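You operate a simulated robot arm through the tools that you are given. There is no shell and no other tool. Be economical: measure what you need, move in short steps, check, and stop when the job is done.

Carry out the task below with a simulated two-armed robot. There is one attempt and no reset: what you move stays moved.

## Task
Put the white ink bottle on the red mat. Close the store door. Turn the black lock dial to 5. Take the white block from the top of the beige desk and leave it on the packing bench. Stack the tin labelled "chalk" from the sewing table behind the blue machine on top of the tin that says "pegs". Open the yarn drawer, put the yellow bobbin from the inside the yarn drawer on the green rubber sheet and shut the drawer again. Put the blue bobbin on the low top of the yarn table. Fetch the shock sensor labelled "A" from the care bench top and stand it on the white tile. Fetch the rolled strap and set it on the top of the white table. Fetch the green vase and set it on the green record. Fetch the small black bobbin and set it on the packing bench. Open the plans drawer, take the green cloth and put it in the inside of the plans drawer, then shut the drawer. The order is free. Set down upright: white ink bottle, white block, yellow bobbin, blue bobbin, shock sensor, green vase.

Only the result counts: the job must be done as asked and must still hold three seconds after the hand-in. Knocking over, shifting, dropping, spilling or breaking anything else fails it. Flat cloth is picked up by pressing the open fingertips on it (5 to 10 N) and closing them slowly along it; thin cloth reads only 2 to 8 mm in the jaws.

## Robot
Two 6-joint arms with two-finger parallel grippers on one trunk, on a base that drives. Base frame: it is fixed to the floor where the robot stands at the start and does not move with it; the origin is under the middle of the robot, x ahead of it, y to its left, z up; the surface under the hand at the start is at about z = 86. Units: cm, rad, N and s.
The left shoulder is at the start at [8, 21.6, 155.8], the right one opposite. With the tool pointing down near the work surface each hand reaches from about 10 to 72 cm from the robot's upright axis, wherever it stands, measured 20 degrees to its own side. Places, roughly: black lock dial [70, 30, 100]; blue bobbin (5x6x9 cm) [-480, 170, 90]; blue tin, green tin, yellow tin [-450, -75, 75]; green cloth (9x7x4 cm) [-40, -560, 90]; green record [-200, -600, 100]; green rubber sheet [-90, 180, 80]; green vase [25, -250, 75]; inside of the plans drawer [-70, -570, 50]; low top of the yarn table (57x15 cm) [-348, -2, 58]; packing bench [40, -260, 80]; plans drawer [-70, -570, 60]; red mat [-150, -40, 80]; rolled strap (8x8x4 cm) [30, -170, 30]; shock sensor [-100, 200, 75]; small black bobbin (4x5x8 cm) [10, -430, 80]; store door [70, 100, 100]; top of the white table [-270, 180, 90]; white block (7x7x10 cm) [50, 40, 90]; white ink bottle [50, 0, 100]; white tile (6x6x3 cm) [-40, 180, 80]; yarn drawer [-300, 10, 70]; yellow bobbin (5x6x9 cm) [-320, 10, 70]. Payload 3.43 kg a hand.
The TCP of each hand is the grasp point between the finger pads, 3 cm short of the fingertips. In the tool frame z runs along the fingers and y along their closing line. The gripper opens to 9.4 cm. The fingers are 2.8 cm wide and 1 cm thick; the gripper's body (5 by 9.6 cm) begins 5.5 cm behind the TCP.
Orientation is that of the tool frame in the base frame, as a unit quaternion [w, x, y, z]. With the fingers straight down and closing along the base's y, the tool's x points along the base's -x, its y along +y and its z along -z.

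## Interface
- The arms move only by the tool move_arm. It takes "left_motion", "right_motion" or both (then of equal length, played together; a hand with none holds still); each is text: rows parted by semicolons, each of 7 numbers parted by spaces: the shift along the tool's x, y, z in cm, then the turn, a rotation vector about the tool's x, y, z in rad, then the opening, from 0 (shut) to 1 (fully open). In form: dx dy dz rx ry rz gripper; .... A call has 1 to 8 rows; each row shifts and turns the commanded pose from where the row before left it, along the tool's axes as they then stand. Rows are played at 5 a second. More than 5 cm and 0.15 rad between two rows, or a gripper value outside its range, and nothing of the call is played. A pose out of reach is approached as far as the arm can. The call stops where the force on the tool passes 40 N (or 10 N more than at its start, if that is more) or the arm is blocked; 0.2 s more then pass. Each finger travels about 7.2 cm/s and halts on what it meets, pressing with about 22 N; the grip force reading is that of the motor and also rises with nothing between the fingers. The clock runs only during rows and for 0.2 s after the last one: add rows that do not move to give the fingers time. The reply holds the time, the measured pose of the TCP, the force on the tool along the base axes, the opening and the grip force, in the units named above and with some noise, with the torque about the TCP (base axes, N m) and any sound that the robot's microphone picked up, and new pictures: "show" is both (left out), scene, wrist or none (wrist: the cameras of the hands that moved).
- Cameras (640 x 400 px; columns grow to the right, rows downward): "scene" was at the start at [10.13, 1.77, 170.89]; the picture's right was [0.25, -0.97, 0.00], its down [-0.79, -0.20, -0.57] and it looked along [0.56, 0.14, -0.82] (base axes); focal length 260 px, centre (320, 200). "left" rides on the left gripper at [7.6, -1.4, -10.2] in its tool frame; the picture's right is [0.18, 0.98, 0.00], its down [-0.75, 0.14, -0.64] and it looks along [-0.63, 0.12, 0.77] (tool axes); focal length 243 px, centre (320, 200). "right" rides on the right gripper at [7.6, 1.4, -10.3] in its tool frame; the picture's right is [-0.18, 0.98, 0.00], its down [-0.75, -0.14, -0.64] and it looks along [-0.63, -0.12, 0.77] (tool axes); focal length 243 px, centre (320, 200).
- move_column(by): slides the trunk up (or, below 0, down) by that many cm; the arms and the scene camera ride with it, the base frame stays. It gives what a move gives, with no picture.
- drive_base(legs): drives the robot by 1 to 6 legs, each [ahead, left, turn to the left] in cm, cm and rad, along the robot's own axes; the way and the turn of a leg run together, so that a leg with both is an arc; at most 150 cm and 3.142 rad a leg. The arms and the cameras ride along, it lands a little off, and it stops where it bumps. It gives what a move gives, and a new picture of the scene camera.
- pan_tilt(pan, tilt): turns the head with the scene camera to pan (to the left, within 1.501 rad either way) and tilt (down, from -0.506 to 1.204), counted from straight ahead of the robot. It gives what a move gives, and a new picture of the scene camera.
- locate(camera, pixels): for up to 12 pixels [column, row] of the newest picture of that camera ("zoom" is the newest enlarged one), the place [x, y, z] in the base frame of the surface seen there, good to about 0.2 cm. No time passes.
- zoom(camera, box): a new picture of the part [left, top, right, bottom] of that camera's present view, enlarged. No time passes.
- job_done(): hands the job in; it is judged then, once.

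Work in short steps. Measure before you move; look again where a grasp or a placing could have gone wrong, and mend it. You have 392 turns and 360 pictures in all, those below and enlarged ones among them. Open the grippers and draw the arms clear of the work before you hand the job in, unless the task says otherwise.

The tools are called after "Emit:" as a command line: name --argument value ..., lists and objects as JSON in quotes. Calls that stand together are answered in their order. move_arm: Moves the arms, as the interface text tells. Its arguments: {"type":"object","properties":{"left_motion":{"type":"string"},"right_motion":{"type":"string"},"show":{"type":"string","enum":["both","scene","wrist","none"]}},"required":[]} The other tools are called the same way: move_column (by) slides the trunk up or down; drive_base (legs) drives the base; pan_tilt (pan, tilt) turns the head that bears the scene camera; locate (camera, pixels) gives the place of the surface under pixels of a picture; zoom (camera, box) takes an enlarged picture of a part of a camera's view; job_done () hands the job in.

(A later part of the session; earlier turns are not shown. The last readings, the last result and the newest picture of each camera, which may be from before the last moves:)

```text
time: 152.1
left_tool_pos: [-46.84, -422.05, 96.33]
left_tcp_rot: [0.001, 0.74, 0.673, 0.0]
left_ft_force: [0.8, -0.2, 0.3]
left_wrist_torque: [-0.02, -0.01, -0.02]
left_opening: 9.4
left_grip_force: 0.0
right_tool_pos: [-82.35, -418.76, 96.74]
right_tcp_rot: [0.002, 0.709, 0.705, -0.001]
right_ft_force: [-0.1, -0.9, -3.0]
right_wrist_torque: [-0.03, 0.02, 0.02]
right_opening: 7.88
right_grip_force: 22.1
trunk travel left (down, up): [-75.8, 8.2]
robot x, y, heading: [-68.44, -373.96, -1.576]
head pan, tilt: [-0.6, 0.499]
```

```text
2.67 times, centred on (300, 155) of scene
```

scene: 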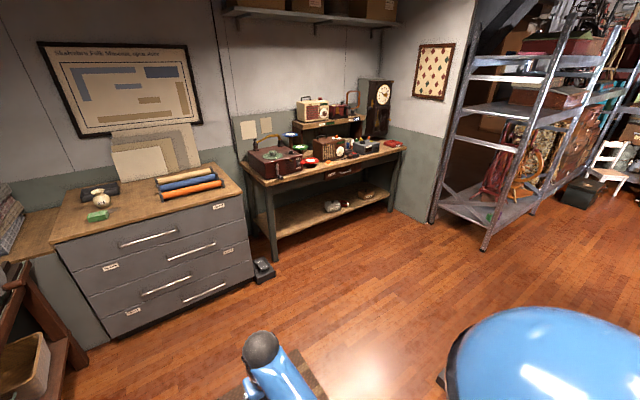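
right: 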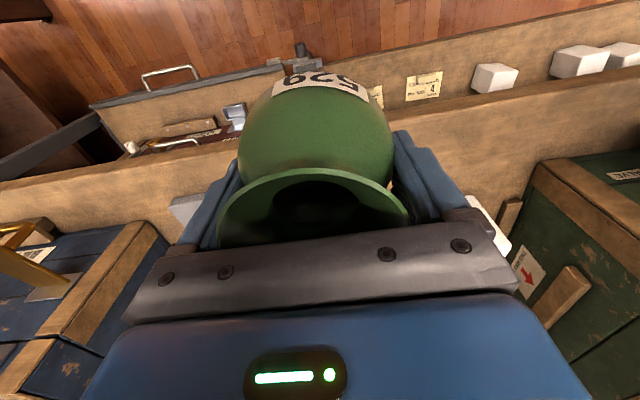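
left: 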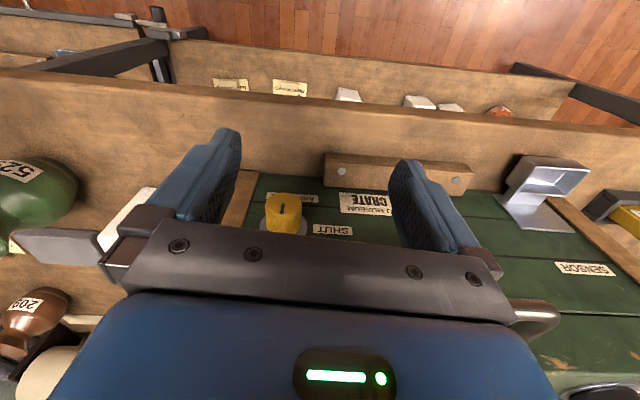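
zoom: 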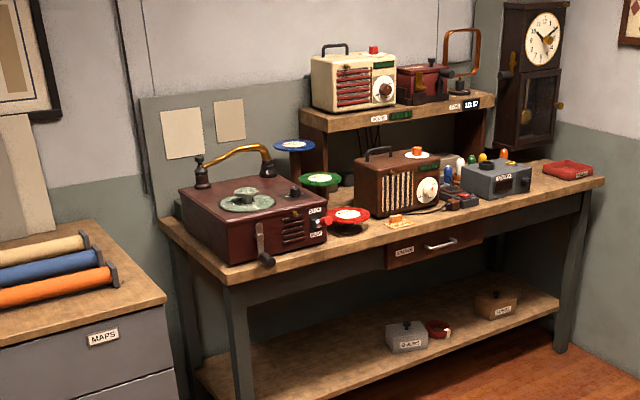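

Plans drawer is the second drawer. The green disc stands beside the gramophone; drive nearer: ahead 85, then right 120.

Emit:
drive_base --legs '[[85, 0, 0], [0, -122, 0]]'

Emit:
pan_tilt --pan 0 --tilt 0.75

```text
time: 162.4
left_tool_pos: [-169.11, -508.25, 96.29]
left_tcp_rot: [0.0, 0.735, 0.678, 0.0]
left_ft_force: [-0.2, -0.3, 0.0]
left_wrist_torque: [-0.04, -0.01, 0.05]
left_opening: 9.4
left_grip_force: 0.0
right_tool_pos: [-204.55, -505.45, 96.8]
right_tcp_rot: [0.002, 0.704, 0.711, -0.002]
right_ft_force: [0.7, 0.3, -2.7]
right_wrist_torque: [0.0, -0.01, 0.02]
right_opening: 7.83
right_grip_force: 21.7
trunk travel left (down, up): [-75.8, 8.2]
robot x, y, heading: [-191.49, -460.51, -1.565]
head pan, tilt: [-0.6, 0.499]
```

scene: 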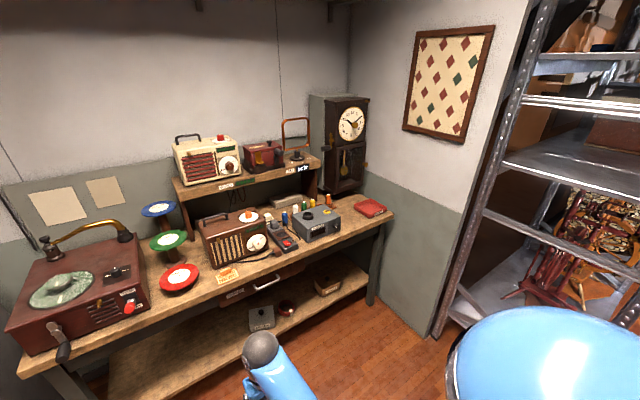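

```text
time: 163.4
left_tool_pos: [-169.07, -508.14, 96.31]
left_tcp_rot: [0.001, 0.734, 0.679, 0.001]
left_ft_force: [0.0, -0.4, -0.6]
left_wrist_torque: [-0.05, -0.02, -0.05]
left_opening: 9.41
left_grip_force: 0.0
right_tool_pos: [-204.7, -505.51, 96.71]
right_tcp_rot: [0.003, 0.704, 0.71, -0.001]
right_ft_force: [0.1, 0.3, -2.8]
right_wrist_torque: [-0.03, 0.01, 0.0]
right_opening: 7.84
right_grip_force: 22.1
trunk travel left (down, up): [-75.8, 8.2]
robot x, y, heading: [-191.54, -460.53, -1.561]
head pan, tilt: [0.0, 0.75]
```

scene: 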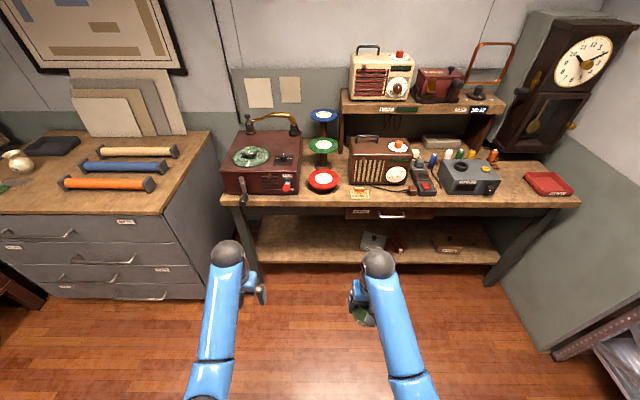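

Emit:
zoom --camera "scene" --box '[220, 90, 420, 220]'

Emit:
locate --camera "scene" --pixels '[[322, 145], [310, 146], [335, 146], [322, 153], [322, 116], [322, 178], [250, 156], [280, 150], [345, 205], [385, 150], [300, 180], [322, 138]]'

```text
3.08 times, centred on (320, 155) of scene
```

zoom: 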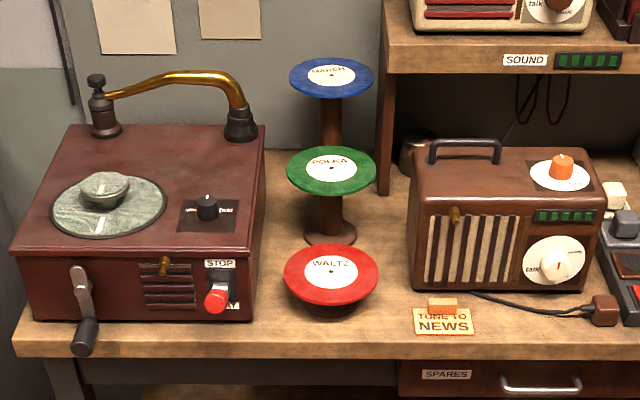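

```text
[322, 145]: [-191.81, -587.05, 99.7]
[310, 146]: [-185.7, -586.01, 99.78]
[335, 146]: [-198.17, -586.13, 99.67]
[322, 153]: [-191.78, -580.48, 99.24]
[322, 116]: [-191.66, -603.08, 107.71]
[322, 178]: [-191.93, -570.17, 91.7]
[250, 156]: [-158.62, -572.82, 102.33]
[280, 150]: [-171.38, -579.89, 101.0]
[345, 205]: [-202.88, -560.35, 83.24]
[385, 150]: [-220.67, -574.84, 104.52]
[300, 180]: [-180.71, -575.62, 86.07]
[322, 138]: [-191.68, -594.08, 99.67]
```

Green "POLKA" disc: centre (-191.8,-587.3), z 99.7, radius ≈7. Raise the trunk fully, tuck the left hand, then approach.

Emit:
move_column --by 8

Emit:
move_arm --left_motion "4 0 0 0 0 0 1; 4 0 0 0 0 0 1; 4 0 0 0 0 0 1; 3 0 0 0 0 0 1" --right_motion "0 0 -2 0 0 0 0.4; 0 0 0 0 0 0 0.4; 0 0 0 0 0 0 0.4; 0 0 0 0 0 0 0.4" --show "none"

Emit:
drive_base --legs '[[30, 12, -0.008]]'

```text
time: 164.6
left_tool_pos: [-169.09, -508.23, 104.36]
left_tcp_rot: [0.001, 0.735, 0.678, 0.0]
left_ft_force: [-0.1, -0.1, 0.7]
left_wrist_torque: [-0.03, 0.02, -0.03]
left_opening: 9.41
left_grip_force: 0.0
right_tool_pos: [-204.68, -505.59, 104.81]
right_tcp_rot: [0.003, 0.705, 0.71, -0.002]
right_ft_force: [-0.1, -0.3, -2.0]
right_wrist_torque: [-0.03, 0.01, 0.0]
right_opening: 7.85
right_grip_force: 22.0
trunk travel left (down, up): [-83.8, 0.2]
robot x, y, heading: [-191.55, -460.43, -1.557]
head pan, tilt: [0.0, 0.75]
```

```text
time: 165.6
left_tool_pos: [-167.96, -493.14, 104.35]
left_tcp_rot: [0.002, 0.735, 0.678, -0.001]
left_ft_force: [-0.6, 1.0, -0.3]
left_wrist_torque: [0.01, 0.03, 0.01]
left_opening: 9.39
left_grip_force: 0.2
right_tool_pos: [-204.68, -505.56, 104.72]
right_tcp_rot: [0.003, 0.704, 0.71, -0.002]
right_ft_force: [0.0, 1.0, -2.2]
right_wrist_torque: [-0.04, 0.02, -0.02]
right_opening: 7.86
right_grip_force: 22.1
right hand out of reach, approached as far as the arm can: row 1
trunk travel left (down, up): [-83.8, 0.2]
robot x, y, heading: [-191.93, -460.33, -1.56]
head pan, tilt: [0.0, 0.75]
```

```text
time: 167.8
left_tool_pos: [-156.29, -523.67, 104.32]
left_tcp_rot: [0.002, 0.741, 0.672, -0.001]
left_ft_force: [0.2, 0.5, -1.4]
left_wrist_torque: [-0.05, 0.0, -0.02]
left_opening: 9.39
left_grip_force: 0.1
right_tool_pos: [-193.15, -535.37, 104.87]
right_tcp_rot: [0.002, 0.709, 0.705, -0.002]
right_ft_force: [-0.1, -0.7, -1.9]
right_wrist_torque: [-0.03, 0.04, 0.01]
right_opening: 7.88
right_grip_force: 22.0
trunk travel left (down, up): [-83.8, 0.2]
robot x, y, heading: [-179.31, -490.48, -1.573]
head pan, tilt: [0.0, 0.75]
```

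scene: 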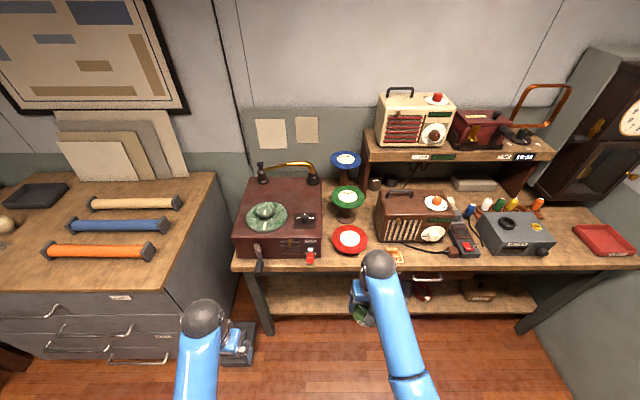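

Advance 26 cm, then raise the right hand while extending.

Emit:
drive_base --legs '[[26, 0, 0]]'

Emit:
move_arm --right_motion "-2 0 -1 0 0 0 0.4; -2 0 -1.5 0 0 0 0.4; -2 0 -1.5 0 0 0 0.4; 0 0 0 0 0 0 0.4" --show "both"

```text
time: 169.6
left_tool_pos: [-156.33, -549.39, 104.37]
left_tcp_rot: [0.002, 0.741, 0.671, -0.002]
left_ft_force: [-0.3, 0.0, 0.5]
left_wrist_torque: [-0.06, 0.01, 0.0]
left_opening: 9.42
left_grip_force: 0.0
right_tool_pos: [-193.35, -561.18, 105.0]
right_tcp_rot: [0.003, 0.71, 0.705, -0.003]
right_ft_force: [-0.1, -0.8, -2.4]
right_wrist_torque: [-0.04, -0.01, -0.01]
right_opening: 7.86
right_grip_force: 22.1
trunk travel left (down, up): [-83.8, 0.2]
robot x, y, heading: [-179.86, -516.23, -1.579]
head pan, tilt: [0.0, 0.75]
```

scene: 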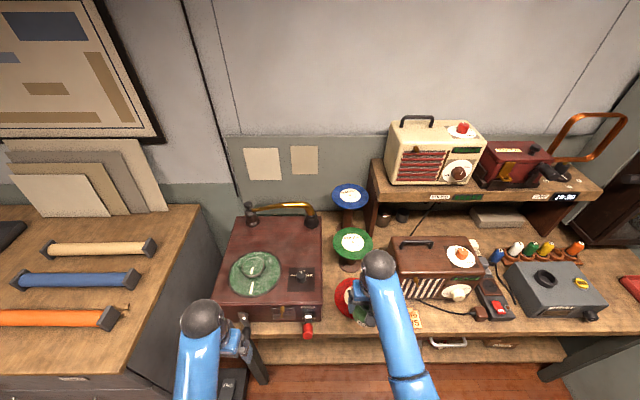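

```text
time: 170.6
left_tool_pos: [-156.55, -549.92, 104.27]
left_tcp_rot: [0.001, 0.741, 0.671, -0.001]
left_ft_force: [0.6, 0.4, -0.7]
left_wrist_torque: [-0.03, -0.04, -0.04]
left_opening: 9.38
left_grip_force: 0.1
right_tool_pos: [-193.36, -567.96, 106.84]
right_tcp_rot: [0.003, 0.71, 0.704, -0.001]
right_ft_force: [0.2, -0.1, -1.7]
right_wrist_torque: [-0.01, 0.03, 0.0]
right_opening: 7.84
right_grip_force: 22.0
right hand out of reach, approached as far as the arm can: row 1, 2, 3
trunk travel left (down, up): [-83.8, 0.2]
robot x, y, heading: [-179.55, -516.47, -1.579]
head pan, tilt: [0.0, 0.75]
```

scene: 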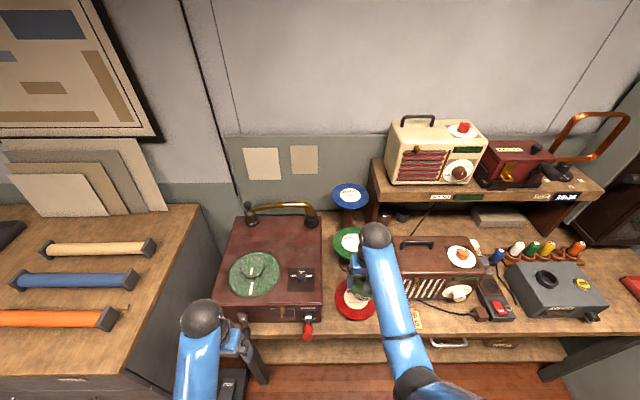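
right: 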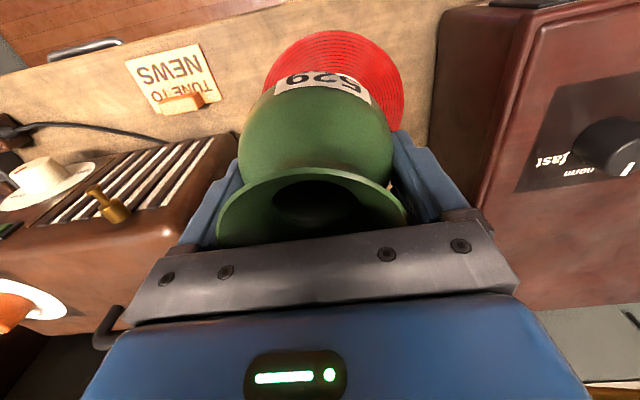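

Bottom clears at 100.9. Extend forward 19 cm over the green disc with slight rise and 1.6 cm left.

Emit:
move_arm --right_motion "-2 0 -1 0 0 0 0.4; -4 0.6 -0.5 0 0 0 0.4; -4 0.6 0 0 0 0 0.4; -4 0.6 0 0 0 0 0.4; -4 0 0 0 0 0 0.4; -1.3 0 0 0 0 0 0.4; 0 0 0 0 0 0 0.4" --show "both"

```text
time: 172.2
left_tool_pos: [-156.52, -549.79, 104.3]
left_tcp_rot: [0.001, 0.741, 0.672, 0.0]
left_ft_force: [-0.7, 0.0, 0.4]
left_wrist_torque: [-0.01, -0.04, -0.01]
left_opening: 9.41
left_grip_force: 0.1
right_tool_pos: [-191.81, -587.24, 108.33]
right_tcp_rot: [0.003, 0.71, 0.704, -0.001]
right_ft_force: [0.5, -0.4, -2.9]
right_wrist_torque: [-0.02, -0.02, -0.04]
right_opening: 7.84
right_grip_force: 22.0
trunk travel left (down, up): [-83.8, 0.2]
robot x, y, heading: [-179.7, -516.19, -1.577]
head pan, tilt: [0.0, 0.75]
```

scene: 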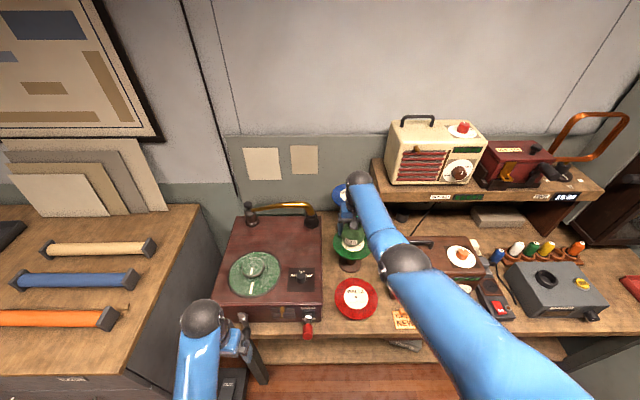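
right: 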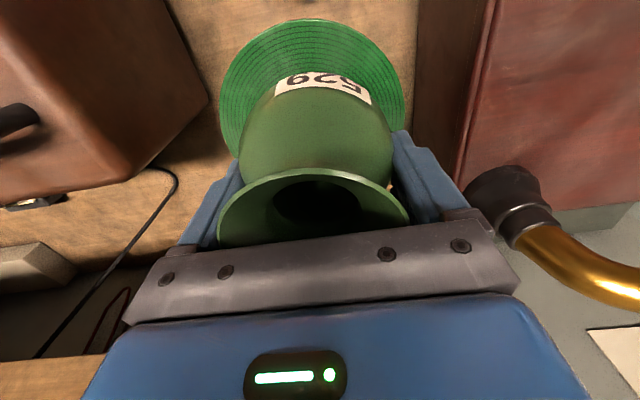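

Centred. Lower gently to contact.

Emit:
move_arm --right_motion "0 0 1.2 0 0 0 0.4; 0 0 1 0 0 0 0.4; 0 0 0.2 0 0 0 0.4; 0 0 0 0 0 0 0.4" --show "none"

```text
time: 173.2
left_tool_pos: [-156.43, -549.89, 104.25]
left_tcp_rot: [0.001, 0.741, 0.671, -0.001]
left_ft_force: [1.3, 0.1, 0.4]
left_wrist_torque: [0.0, 0.0, 0.0]
left_opening: 9.41
left_grip_force: 0.0
right_tool_pos: [-191.56, -587.32, 105.93]
right_tcp_rot: [0.003, 0.71, 0.704, -0.001]
right_ft_force: [0.3, -0.6, -2.1]
right_wrist_torque: [-0.02, 0.01, 0.0]
right_opening: 7.82
right_grip_force: 22.0
trunk travel left (down, up): [-83.8, 0.2]
robot x, y, heading: [-179.46, -516.61, -1.58]
head pan, tilt: [0.0, 0.75]
```

Emit:
move_arm --right_motion "0 0 0.2 0 0 0 0.4; 0 0 0.15 0 0 0 0.4; 0 0 0 0 0 0 0.4" --show "none"

```text
time: 174.0
left_tool_pos: [-156.34, -549.78, 104.31]
left_tcp_rot: [0.002, 0.74, 0.672, 0.0]
left_ft_force: [-0.5, -0.3, 1.0]
left_wrist_torque: [-0.03, -0.02, -0.01]
left_opening: 9.37
left_grip_force: 0.0
right_tool_pos: [-191.67, -587.39, 105.69]
right_tcp_rot: [0.002, 0.71, 0.704, -0.001]
right_ft_force: [0.5, -0.6, -2.6]
right_wrist_torque: [-0.05, -0.01, 0.01]
right_opening: 7.87
right_grip_force: 22.1
trunk travel left (down, up): [-83.8, 0.2]
robot x, y, heading: [-179.61, -516.44, -1.576]
head pan, tilt: [0.0, 0.75]
```

Emit:
move_arm --right_motion "0 0 0.15 0 0 0 0.4; 0 0 0.15 0 0 0 0.4; 0 0 0 0 0 0 0.4" --show "none"

```text
time: 174.8
left_tool_pos: [-156.41, -549.79, 104.28]
left_tcp_rot: [0.002, 0.741, 0.672, -0.001]
left_ft_force: [-0.1, 1.0, -1.1]
left_wrist_torque: [0.0, 0.0, -0.02]
left_opening: 9.38
left_grip_force: 0.1
right_tool_pos: [-191.77, -587.36, 105.57]
right_tcp_rot: [0.003, 0.709, 0.705, -0.001]
right_ft_force: [-0.2, -0.2, 4.3]
right_wrist_torque: [-0.08, 0.06, 0.05]
right_opening: 7.84
right_grip_force: 22.6
trunk travel left (down, up): [-83.8, 0.2]
robot x, y, heading: [-179.59, -516.16, -1.583]
head pan, tilt: [0.0, 0.75]
```

Contact. Open fully, rise 1.5 cm, look.

Emit:
move_arm --right_motion "0 0 0 0 0 0 1; 0 0 0 0 0 0 1; 0 0 0 0 0 0 1; 0 0 -1.5 0 0 0 1; 0 0 -1.5 0 0 0 1" --show "wrist"

```text
time: 176.0
left_tool_pos: [-156.55, -549.77, 104.29]
left_tcp_rot: [0.002, 0.741, 0.672, 0.0]
left_ft_force: [-0.3, -1.1, 0.9]
left_wrist_torque: [0.01, -0.02, 0.0]
left_opening: 9.41
left_grip_force: 0.1
right_tool_pos: [-191.64, -587.29, 108.45]
right_tcp_rot: [0.002, 0.71, 0.705, -0.001]
right_ft_force: [0.2, 0.4, 0.1]
right_wrist_torque: [-0.01, -0.01, -0.01]
right_opening: 9.4
right_grip_force: 0.0
trunk travel left (down, up): [-83.8, 0.2]
robot x, y, heading: [-179.72, -516.39, -1.577]
head pan, tilt: [0.0, 0.75]
```

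right: 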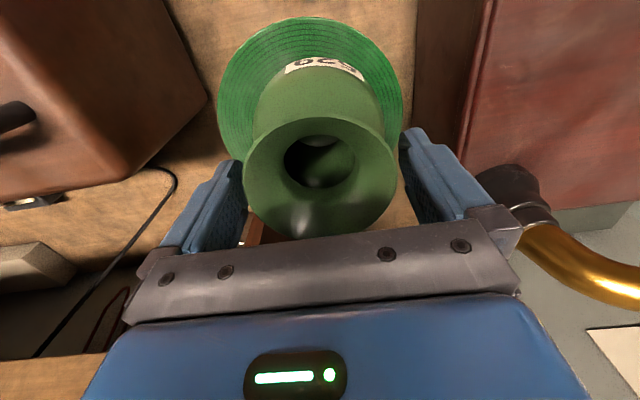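

Vase stands on the disc. Keep rising clear of the rim.

Emit:
move_arm --right_motion "0 0 -1.5 0 0 0 1; 0 0 -1.5 0 0 0 1; 0 0 -1.5 0 0 0 1; 0 0 -1 0 0 0 1" --show "wrist"

```text
time: 177.0
left_tool_pos: [-156.42, -549.78, 104.18]
left_tcp_rot: [0.001, 0.741, 0.672, 0.0]
left_ft_force: [0.4, -0.2, -1.3]
left_wrist_torque: [-0.02, -0.01, -0.02]
left_opening: 9.41
left_grip_force: 0.0
right_tool_pos: [-191.62, -587.29, 113.84]
right_tcp_rot: [0.002, 0.709, 0.705, 0.0]
right_ft_force: [-0.1, 0.0, -0.1]
right_wrist_torque: [0.03, 0.01, 0.02]
right_opening: 9.37
right_grip_force: 0.0
trunk travel left (down, up): [-83.8, 0.2]
robot x, y, heading: [-179.51, -516.6, -1.582]
head pan, tilt: [0.0, 0.75]
```

right: 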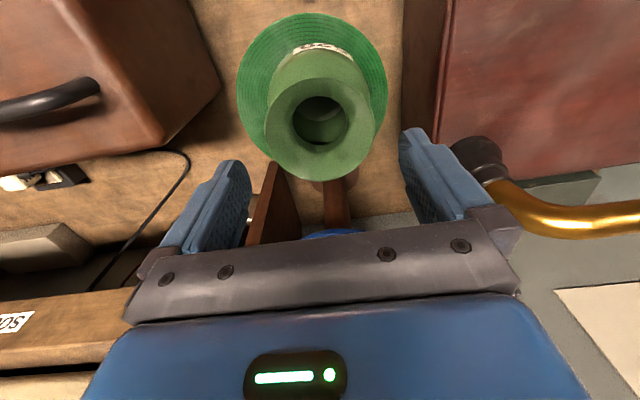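

Rise 1.5 more, then retreat to the robot while clear.

Emit:
move_arm --right_motion "0 0 -1.5 0 0 0 1; 4 0 -1 0 0 0 1; 4.8 0 0 0 0 0 1; 4.8 0 0 0 0 0 1; 4.8 0 0 0 0 0 1; 0 0 0 0 0 0 1" --show "scene"

Emit:
zoom --camera "scene" --box '[280, 160, 420, 320]'

```text
time: 178.4
left_tool_pos: [-156.5, -549.71, 104.27]
left_tcp_rot: [0.002, 0.74, 0.672, 0.0]
left_ft_force: [0.1, -0.5, -0.1]
left_wrist_torque: [0.01, 0.06, 0.02]
left_opening: 9.4
left_grip_force: 0.1
right_tool_pos: [-190.76, -573.48, 109.97]
right_tcp_rot: [0.003, 0.71, 0.704, -0.002]
right_ft_force: [0.2, -0.2, 0.1]
right_wrist_torque: [-0.01, -0.03, -0.04]
right_opening: 9.39
right_grip_force: 0.0
right hand out of reach, approached as far as the arm can: row 3, 4, 5
trunk travel left (down, up): [-83.8, 0.2]
robot x, y, heading: [-179.98, -516.25, -1.573]
head pan, tilt: [0.0, 0.75]
```

scene: 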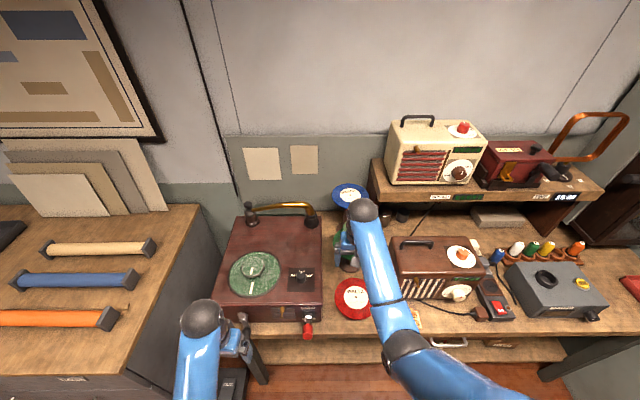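

```text
2.50 times, centred on (350, 240) of scene
```

zoom: 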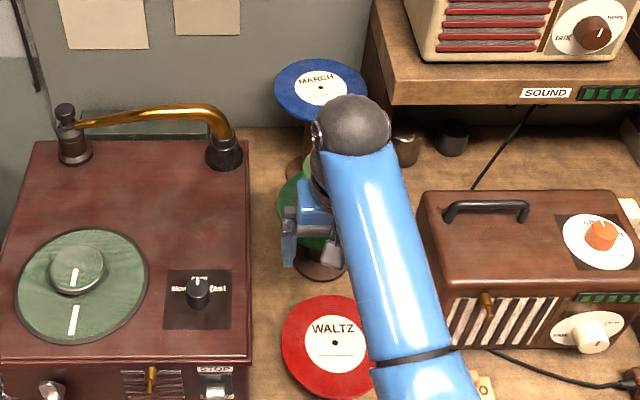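

Clear. Back off and move over to the cabinet (x≈-68).

Emit:
drive_base --legs '[[-40, 0, 0], [0, 112, 0.005]]'

Emit:
zoom --camera "scene" --box '[80, 150, 560, 400]'

```text
time: 186.3
left_tool_pos: [-43.1, -508.1, 104.29]
left_tcp_rot: [0.001, 0.732, 0.681, 0.0]
left_ft_force: [-0.5, -0.6, 0.2]
left_wrist_torque: [-0.02, -0.02, 0.01]
left_opening: 9.4
left_grip_force: 0.0
right_tool_pos: [-76.74, -532.69, 109.96]
right_tcp_rot: [0.003, 0.702, 0.712, -0.001]
right_ft_force: [-0.8, -0.1, -0.3]
right_wrist_torque: [0.03, 0.0, -0.01]
right_opening: 9.39
right_grip_force: 0.1
trunk travel left (down, up): [-83.8, 0.2]
robot x, y, heading: [-67.15, -475.07, -1.554]
head pan, tilt: [0.0, 0.75]
```

scene: 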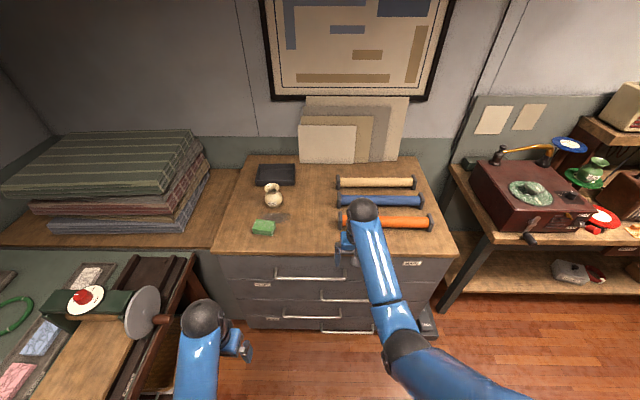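

```text
1.33 times, centred on (320, 275) of scene
```

zoom: 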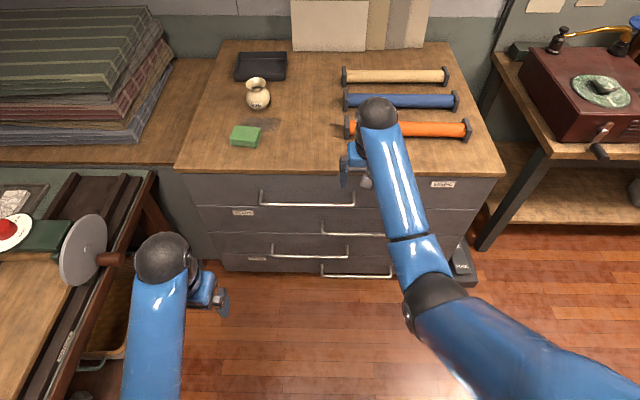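

Advance 25 cm so that the left hand can take the cloth at (264,228).

Emit:
drive_base --legs '[[25, 0, -0.017]]'

Emit:
move_arm --left_motion "-4.5 0 0 0 0 0 1; -4.5 0 0 0 0 0 1; -4.5 0 0 0 0 0 1; 0 0 0 0 0 0 1" --show "both"

```text
time: 188.1
left_tool_pos: [-43.22, -533.11, 104.35]
left_tcp_rot: [0.002, 0.738, 0.675, -0.001]
left_ft_force: [0.0, -0.4, 0.4]
left_wrist_torque: [-0.01, 0.02, -0.02]
left_opening: 9.4
left_grip_force: 0.1
right_tool_pos: [-77.12, -557.25, 110.07]
right_tcp_rot: [0.004, 0.706, 0.708, -0.003]
right_ft_force: [0.2, 0.7, 0.0]
right_wrist_torque: [-0.03, -0.01, 0.01]
right_opening: 9.4
right_grip_force: 0.1
trunk travel left (down, up): [-83.8, 0.2]
robot x, y, heading: [-66.88, -500.34, -1.574]
head pan, tilt: [0.0, 0.75]
```

scene: 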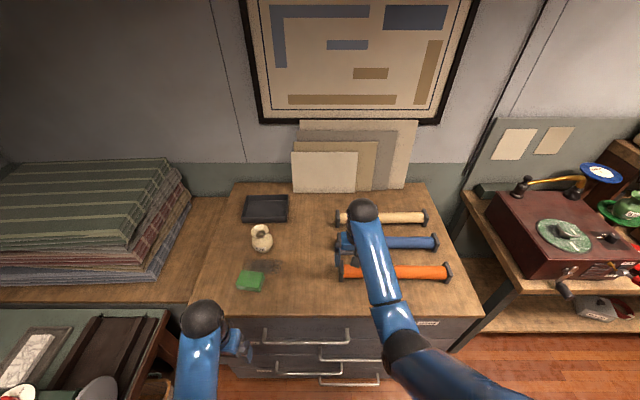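

```text
time: 189.1
left_tool_pos: [-44.57, -547.17, 103.93]
left_tcp_rot: [0.001, 0.738, 0.675, 0.001]
left_ft_force: [-0.6, 0.2, -1.2]
left_wrist_torque: [-0.02, 0.02, 0.0]
left_opening: 9.4
left_grip_force: 0.0
right_tool_pos: [-77.16, -557.68, 109.83]
right_tcp_rot: [0.003, 0.706, 0.708, 0.0]
right_ft_force: [0.4, 0.8, 1.3]
right_wrist_torque: [0.02, 0.02, 0.01]
right_opening: 9.38
right_grip_force: 0.0
trunk travel left (down, up): [-83.8, 0.2]
robot x, y, heading: [-66.34, -500.31, -1.57]
head pan, tilt: [0.0, 0.75]
```

scene: 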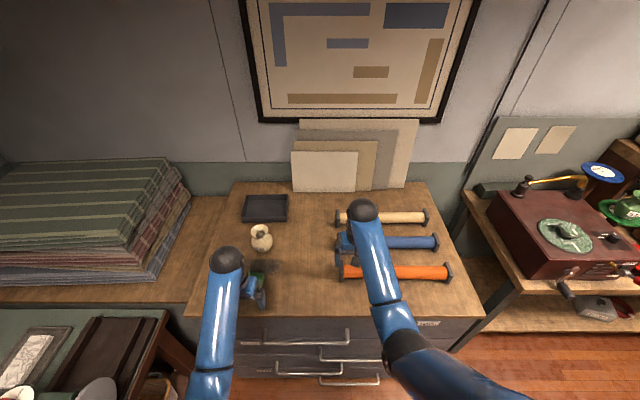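
left: 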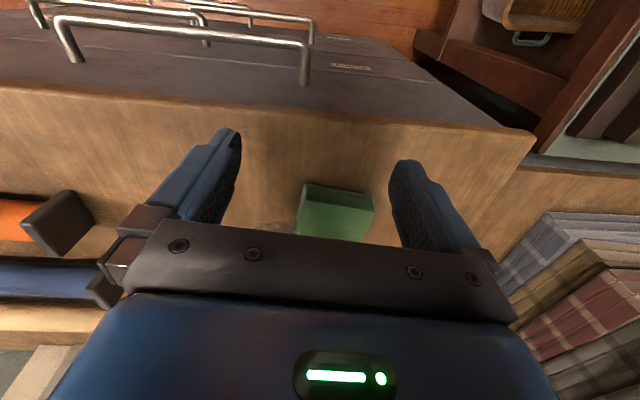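

Measure the cloth bundle and handle bars.

Emit:
locate --camera "left" --pixels '[[310, 200], [370, 208], [335, 195], [340, 225], [300, 235], [365, 240], [180, 30], [62, 50], [303, 75], [180, 60], [350, 67], [250, 3]]'

Emit:
locate --camera "scene" --pixels '[[250, 275], [240, 285], [262, 282], [262, 331], [348, 331], [320, 358], [365, 360], [262, 370], [255, 300], [300, 360], [255, 350]]'

```text
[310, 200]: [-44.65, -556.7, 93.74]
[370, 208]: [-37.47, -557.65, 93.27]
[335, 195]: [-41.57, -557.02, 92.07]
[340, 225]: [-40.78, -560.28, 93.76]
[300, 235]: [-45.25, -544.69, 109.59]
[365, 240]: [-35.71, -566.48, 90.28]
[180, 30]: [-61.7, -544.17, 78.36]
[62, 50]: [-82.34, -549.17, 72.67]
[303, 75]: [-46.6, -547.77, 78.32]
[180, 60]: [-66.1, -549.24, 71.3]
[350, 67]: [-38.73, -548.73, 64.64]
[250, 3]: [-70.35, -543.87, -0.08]
```

```text
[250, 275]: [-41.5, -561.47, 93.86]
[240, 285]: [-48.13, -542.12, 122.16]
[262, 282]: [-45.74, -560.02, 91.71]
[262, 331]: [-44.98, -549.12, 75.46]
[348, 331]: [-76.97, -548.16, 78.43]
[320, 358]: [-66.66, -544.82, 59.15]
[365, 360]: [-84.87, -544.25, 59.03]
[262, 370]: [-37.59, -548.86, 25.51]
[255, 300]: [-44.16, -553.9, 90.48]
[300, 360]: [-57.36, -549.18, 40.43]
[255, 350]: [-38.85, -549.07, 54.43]
```

Cloth centre ≈(-41.3,-560), long side along x. I rotate the left hand 90° so it closes along y, and back the right hand off.

Emit:
move_arm --left_motion "0 0 0 0 0 0.15 1; 0 0 0 0 0 0.15 1; 0 0 0 0 0 0.15 1; 0 0 0 0 0 0.15 1; 0 0 0 0 0 0.15 1; 0 0 0 0 0 0.15 1; 0 0 0 0 0 0.15 1; 0 0 0 0 0 0.15 1" --right_motion "4 0 3 0 0 0 1; 4 0 3 0 0 0 1; 4 0 0 0 0 0 1; 4 0 0 0 0 0 1; 4 0 0 0 0 0 1; 0 0 0 0 0 0 1; 0 0 0 0 0 0 1; 0 0 0 0 0 0 1" --show "none"

Emit:
move_arm --left_motion "0 0 0 0 0 0.15 1; 0 0 0 0 0 0.14 1; 0 0 0 0 0 0 1" --show "both"

```text
time: 190.9
left_tool_pos: [-44.41, -546.89, 104.33]
left_tcp_rot: [0.002, 0.99, 0.141, 0.0]
left_ft_force: [-0.5, 0.7, 0.2]
left_wrist_torque: [0.0, -0.02, 0.02]
left_opening: 9.39
left_grip_force: 0.0
right_tool_pos: [-77.2, -537.59, 103.94]
right_tcp_rot: [0.002, 0.707, 0.707, -0.001]
right_ft_force: [0.3, 0.0, 0.6]
right_wrist_torque: [0.0, 0.02, 0.02]
right_opening: 9.4
right_grip_force: 0.1
trunk travel left (down, up): [-83.8, 0.2]
robot x, y, heading: [-66.65, -500.17, -1.57]
head pan, tilt: [0.0, 0.75]
```

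```text
time: 191.7
left_tool_pos: [-44.29, -546.82, 104.23]
left_tcp_rot: [0.001, 1.0, -0.004, 0.001]
left_ft_force: [-0.8, 0.7, 0.6]
left_wrist_torque: [0.06, -0.01, -0.03]
left_opening: 9.4
left_grip_force: 0.0
right_tool_pos: [-77.27, -537.62, 103.93]
right_tcp_rot: [0.003, 0.706, 0.708, -0.002]
right_ft_force: [-0.7, 0.1, 0.0]
right_wrist_torque: [-0.01, 0.0, -0.02]
right_opening: 9.4
right_grip_force: 0.1
trunk travel left (down, up): [-83.8, 0.2]
robot x, y, heading: [-66.83, -500.54, -1.572]
head pan, tilt: [0.0, 0.75]
```

scene: 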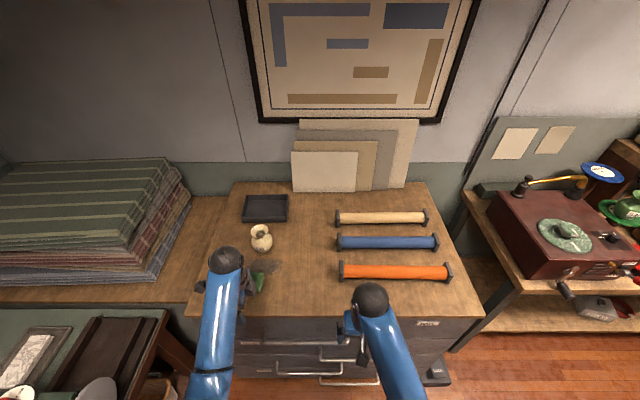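
left: 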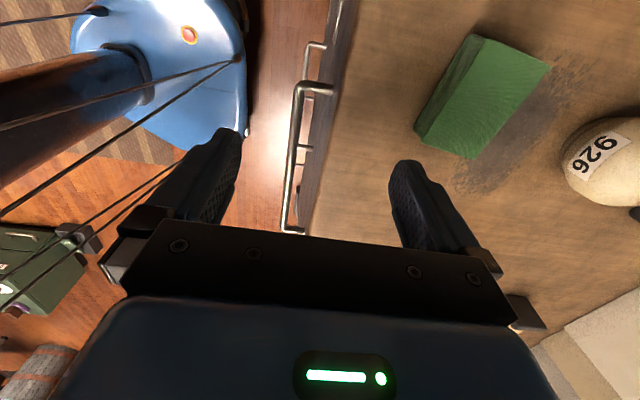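

Emit:
locate --camera "left" --pixels '[[485, 42], [543, 70], [473, 153], [425, 120], [485, 95], [440, 140], [562, 165], [590, 130]]'

Emit:
zoom --camera "left" --box '[400, 20, 560, 180]'

```text
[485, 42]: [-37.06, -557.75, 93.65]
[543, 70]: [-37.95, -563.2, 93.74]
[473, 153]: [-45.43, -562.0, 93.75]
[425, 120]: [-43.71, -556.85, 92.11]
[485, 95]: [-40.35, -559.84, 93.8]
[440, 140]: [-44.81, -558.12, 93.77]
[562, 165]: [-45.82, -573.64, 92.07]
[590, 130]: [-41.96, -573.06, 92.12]
```

```text
2.50 times, centred on (480, 100) of left
```

zoom: 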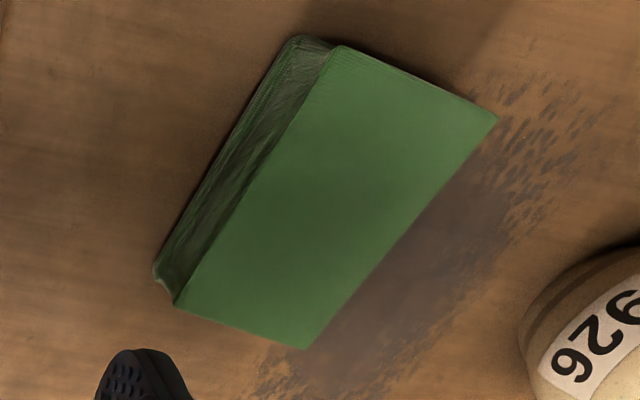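

Cloth centre (-41.3,-560.1), slight yaw. Move above, descend to z≈93.5, close.

Emit:
move_arm --left_motion "1.5 4.4 0 0 0 0.13 1; 1.5 4.4 0 0 0 0 1; 0 4.5 0 0 0 0 1; 0 0 4 0 0 0 1; 0 0 4 0 0 0 1; 0 0 2.6 0 0 0 1; 0 0 0 0 0 0 1" --show "wrist"

```text
time: 193.3
left_tool_pos: [-42.48, -560.39, 93.72]
left_tcp_rot: [0.001, 0.998, -0.068, 0.001]
left_ft_force: [1.2, -0.3, -0.1]
left_wrist_torque: [0.0, 0.01, 0.02]
left_opening: 9.4
left_grip_force: 0.1
right_tool_pos: [-77.21, -537.64, 103.86]
right_tcp_rot: [0.002, 0.706, 0.708, -0.001]
right_ft_force: [0.2, 0.4, -0.1]
right_wrist_torque: [0.02, -0.01, 0.03]
right_opening: 9.43
right_grip_force: 0.0
trunk travel left (down, up): [-83.8, 0.2]
robot x, y, heading: [-67.0, -500.71, -1.573]
head pan, tilt: [0.0, 0.75]
```

left: 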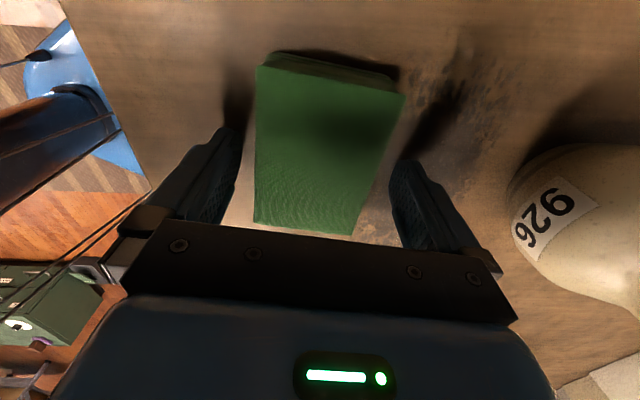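

Well straddled. Shift 1 cm in x and close.

Emit:
move_arm --left_motion "1 0 0.1 0 0 0 1; 0 0 0 0 0 0 0.5; 0 0 0 0 0 0 0.3; 0 0 0 0 0 0 0.3; 0 0 0 0 0 0 0.3" --show "wrist"

```text
time: 194.5
left_tool_pos: [-41.61, -560.61, 93.7]
left_tcp_rot: [0.001, 0.998, -0.068, 0.001]
left_ft_force: [-0.2, -0.5, -0.5]
left_wrist_torque: [-0.04, 0.02, -0.02]
left_opening: 6.54
left_grip_force: 21.4
right_tool_pos: [-77.17, -537.72, 103.91]
right_tcp_rot: [0.002, 0.707, 0.707, -0.002]
right_ft_force: [0.4, 0.2, -0.1]
right_wrist_torque: [0.01, 0.0, -0.01]
right_opening: 9.41
right_grip_force: 0.0
trunk travel left (down, up): [-83.8, 0.2]
robot x, y, heading: [-66.91, -500.57, -1.567]
head pan, tilt: [0.0, 0.75]
```

left: 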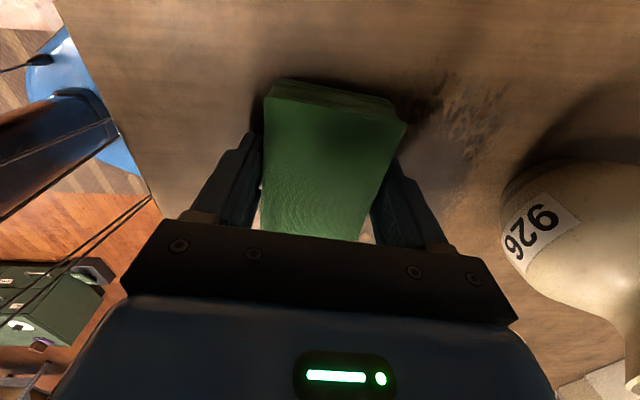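

Cloth gripped (6.5 cm). Lift it and draw it back; rotate the right hand 90° meanwhile.

Emit:
move_arm --left_motion "0 0 -4 0 0 0 0.3; 0 0 -4 0 0 0 0.3; 0 -4 -1 0 0 0 0.3; 0 -4.5 0 0 0 0 0.3; 0 -4.5 0 0 0 0 0.3; 0 -4 0 0 0 0 0.3; 0 0 0 0 0 0 0.3; 0 0 0 0 0 0 0.3" --right_motion "0 0 0 0 0 -0.15 1; 0 0 0 0 0 -0.15 1; 0 0 0 0 0 -0.15 1; 0 0 0 0 0 -0.15 1; 0 0 0 0 0 -0.15 1; 0 0 0 0 0 -0.15 1; 0 0 0 0 0 -0.15 1; 0 0 0 0 0 -0.15 1" --show "none"

Emit:
drive_base --legs '[[-28, 0, 0]]'

Emit:
move_column --by -34

```text
time: 196.3
left_tool_pos: [-39.3, -543.46, 102.5]
left_tcp_rot: [0.0, 0.998, -0.069, 0.0]
left_ft_force: [-0.2, -0.7, -0.8]
left_wrist_torque: [-0.01, -0.03, -0.01]
left_opening: 6.56
left_grip_force: 22.1
right_tool_pos: [-77.14, -537.78, 103.81]
right_tcp_rot: [0.001, 0.184, 0.983, -0.002]
right_ft_force: [-0.4, 0.1, -0.7]
right_wrist_torque: [0.0, 0.01, 0.0]
right_opening: 9.4
right_grip_force: 0.2
trunk travel left (down, up): [-83.8, 0.2]
robot x, y, heading: [-66.48, -500.53, -1.573]
head pan, tilt: [0.0, 0.75]
```

```text
time: 198.3
left_tool_pos: [-39.33, -515.49, 102.39]
left_tcp_rot: [0.0, 0.998, -0.067, 0.001]
left_ft_force: [-0.1, -0.2, -1.1]
left_wrist_torque: [0.03, 0.01, -0.03]
left_opening: 6.57
left_grip_force: 22.3
right_tool_pos: [-77.09, -509.68, 103.72]
right_tcp_rot: [0.001, 0.183, 0.983, -0.001]
right_ft_force: [-0.7, -0.7, -0.2]
right_wrist_torque: [0.0, 0.01, -0.02]
right_opening: 9.4
right_grip_force: 0.1
trunk travel left (down, up): [-83.8, 0.2]
robot x, y, heading: [-66.59, -472.33, -1.567]
head pan, tilt: [0.0, 0.75]
```

scene: 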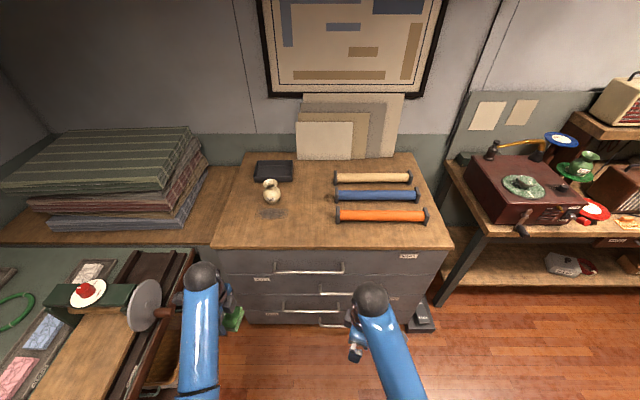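

```text
time: 201.6
left_tool_pos: [-39.19, -515.19, 68.65]
left_tcp_rot: [0.001, 0.998, -0.067, 0.0]
left_ft_force: [-0.8, -0.3, -0.8]
left_wrist_torque: [0.02, 0.01, -0.02]
left_opening: 6.56
left_grip_force: 21.5
right_tool_pos: [-77.24, -509.5, 69.84]
right_tcp_rot: [0.0, 0.184, 0.983, -0.003]
right_ft_force: [-0.6, 0.1, 0.0]
right_wrist_torque: [0.03, -0.01, -0.03]
right_opening: 9.37
right_grip_force: 0.1
trunk travel left (down, up): [-49.7, 34.2]
robot x, y, heading: [-67.15, -471.99, -1.569]
head pan, tilt: [0.0, 0.75]
```

Finish the right hand's rotation and tilt it 0.6 rad forward; look at the drawers.

Emit:
move_arm --right_motion "0 0 0 0 0 -0.15 1; 0 0 0 0 0 -0.15 1; 0 0 0 0 0 -0.07 1; 0 0 0 0.15 0 0 0.5; 0 0 0 0.15 0 0 0.5; 0 0 0 0.15 0 0 0.5; 0 0 0 0.15 0 0 0.5; 0 0 0 0 0 0 0.5" --show "both"

```text
time: 203.4
left_tool_pos: [-39.32, -515.28, 68.58]
left_tcp_rot: [0.001, 0.998, -0.068, 0.001]
left_ft_force: [0.7, 0.2, -0.9]
left_wrist_torque: [0.02, -0.01, 0.03]
left_opening: 6.56
left_grip_force: 22.3
right_tool_pos: [-77.26, -509.62, 69.8]
right_tcp_rot: [0.002, -0.001, 0.954, -0.299]
right_ft_force: [-0.3, -0.3, 0.0]
right_wrist_torque: [0.02, -0.02, 0.04]
right_opening: 4.69
right_grip_force: 0.1
trunk travel left (down, up): [-49.7, 34.2]
robot x, y, heading: [-66.55, -472.37, -1.569]
head pan, tilt: [0.0, 0.75]
```

scene: 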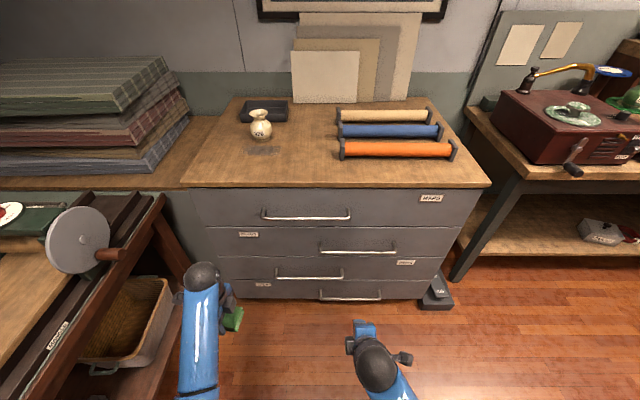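
right: 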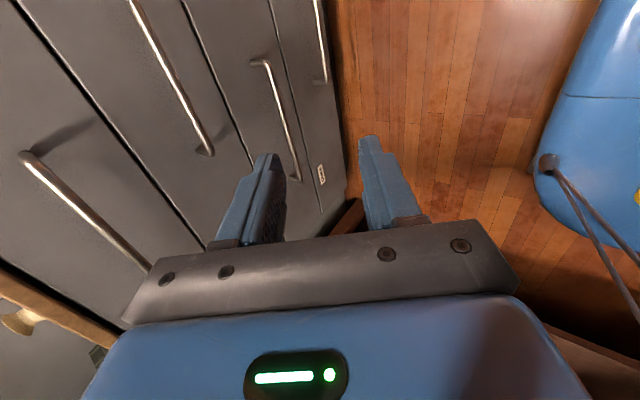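

Emit:
locate --camera "scene" --pixels '[[322, 250], [340, 251], [358, 251], [376, 252], [393, 250], [358, 240], [265, 214], [348, 215], [425, 200], [248, 235]]'

Emit:
zoom --camera "scene" --box '[220, 180, 460, 310]'

```text
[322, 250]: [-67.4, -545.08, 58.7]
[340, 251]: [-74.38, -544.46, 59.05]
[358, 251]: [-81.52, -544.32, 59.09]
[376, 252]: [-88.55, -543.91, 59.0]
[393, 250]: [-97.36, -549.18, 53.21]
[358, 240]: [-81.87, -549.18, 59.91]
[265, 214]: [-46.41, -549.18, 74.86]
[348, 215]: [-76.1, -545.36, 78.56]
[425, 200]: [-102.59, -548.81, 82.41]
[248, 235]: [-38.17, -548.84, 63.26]
```

```text
2.67 times, centred on (340, 245) of scene
```

zoom: 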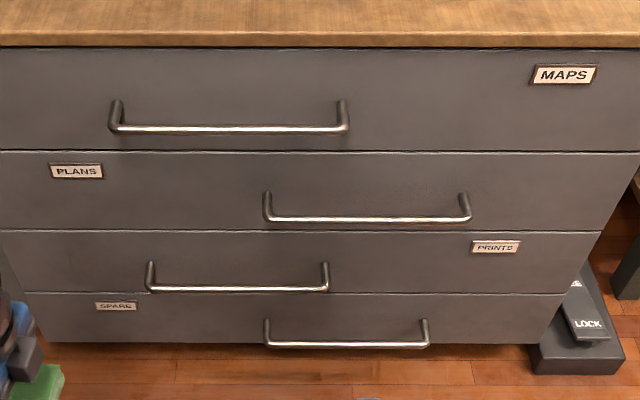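

Plans drawer bar: x -67…-94, y≈-544.1, z≈59. Drive 8 cm ahead and bring the right hand to a pre-grasp.

Emit:
drive_base --legs '[[8, 0, 0]]'

Emit:
move_arm --right_motion "0.74 -3.1 3 0 0 0 0.5; 0.74 -3.1 3 0 0 0 0.5; 0.74 -3.1 3 0 0 0 0.5; 0.74 -3.1 3 0 0 0 0.5; 0.74 -3.1 3 0 0 0 0.5; 0 0 0 0 0 0 0.5" --show "both"

```text
time: 204.5
left_tool_pos: [-39.19, -522.96, 68.72]
left_tcp_rot: [0.001, 0.998, -0.067, 0.001]
left_ft_force: [0.4, -0.6, -0.4]
left_wrist_torque: [-0.02, 0.02, 0.01]
left_opening: 6.57
left_grip_force: 22.3
right_tool_pos: [-77.22, -517.31, 69.76]
right_tcp_rot: [0.001, -0.001, 0.954, -0.298]
right_ft_force: [-0.1, 0.9, 0.2]
right_wrist_torque: [0.02, -0.02, -0.02]
right_opening: 4.7
right_grip_force: 0.1
trunk travel left (down, up): [-49.7, 34.2]
robot x, y, heading: [-66.66, -480.14, -1.567]
head pan, tilt: [0.0, 0.75]
```

scene: 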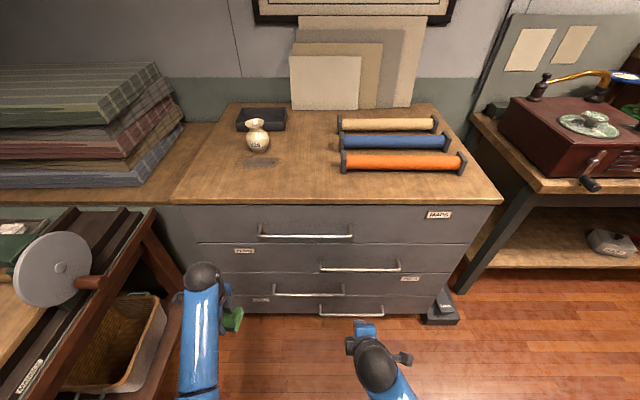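

```text
time: 205.9
left_tool_pos: [-39.17, -522.81, 68.66]
left_tcp_rot: [0.0, 0.998, -0.067, 0.0]
left_ft_force: [-0.2, 0.2, -0.6]
left_wrist_torque: [-0.04, 0.01, 0.04]
left_opening: 6.59
left_grip_force: 22.0
right_tool_pos: [-81.0, -538.45, 66.29]
right_tcp_rot: [0.001, -0.001, 0.954, -0.298]
right_ft_force: [-0.5, 0.6, 0.0]
right_wrist_torque: [-0.01, -0.03, 0.03]
right_opening: 4.71
right_grip_force: 0.0
trunk travel left (down, up): [-49.7, 34.2]
robot x, y, heading: [-66.59, -480.02, -1.568]
head pan, tilt: [0.0, 0.75]
```

scene: 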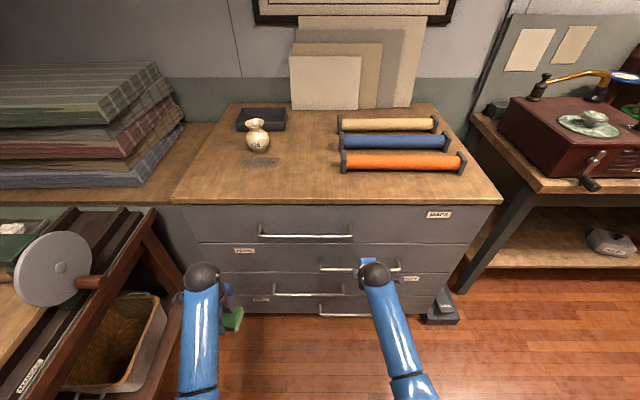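
right: 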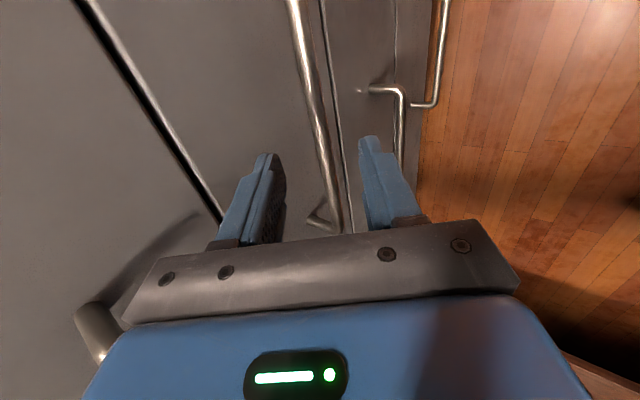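

The bar runs between the fingers. Advance 8.3 cm along the tool and close.

Emit:
move_arm --right_motion "0 -0.45 4 0 0 0 0.5; 0 0 4.3 0 0 0 0.5; 0 0 0 0 0 0 0; 0 0 0 0 0 0 0; 0 0 0 0 0 0 0" --show "wrist"

```text
time: 207.1
left_tool_pos: [-39.24, -523.0, 68.62]
left_tcp_rot: [0.001, 0.998, -0.067, 0.001]
left_ft_force: [0.7, -0.7, 0.0]
left_wrist_torque: [-0.01, -0.01, 0.01]
left_opening: 6.55
left_grip_force: 21.6
right_tool_pos: [-81.01, -543.56, 59.45]
right_tcp_rot: [0.001, 0.0, 0.955, -0.296]
right_ft_force: [0.6, 6.3, -8.5]
right_wrist_torque: [0.14, -0.06, -0.13]
right_opening: 1.44
right_grip_force: 45.3
trunk travel left (down, up): [-49.7, 34.2]
robot x, y, heading: [-66.36, -480.04, -1.569]
head pan, tilt: [0.0, 0.75]
```

right: 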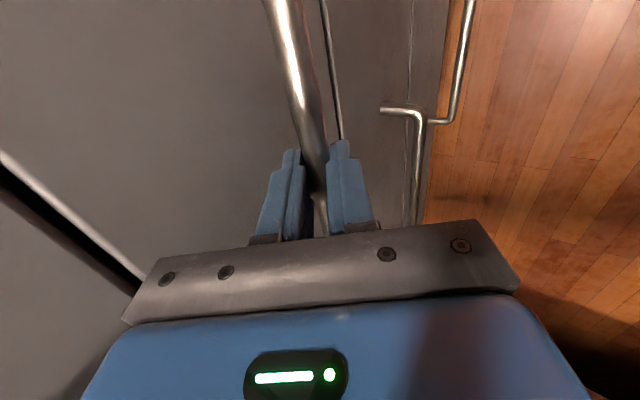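

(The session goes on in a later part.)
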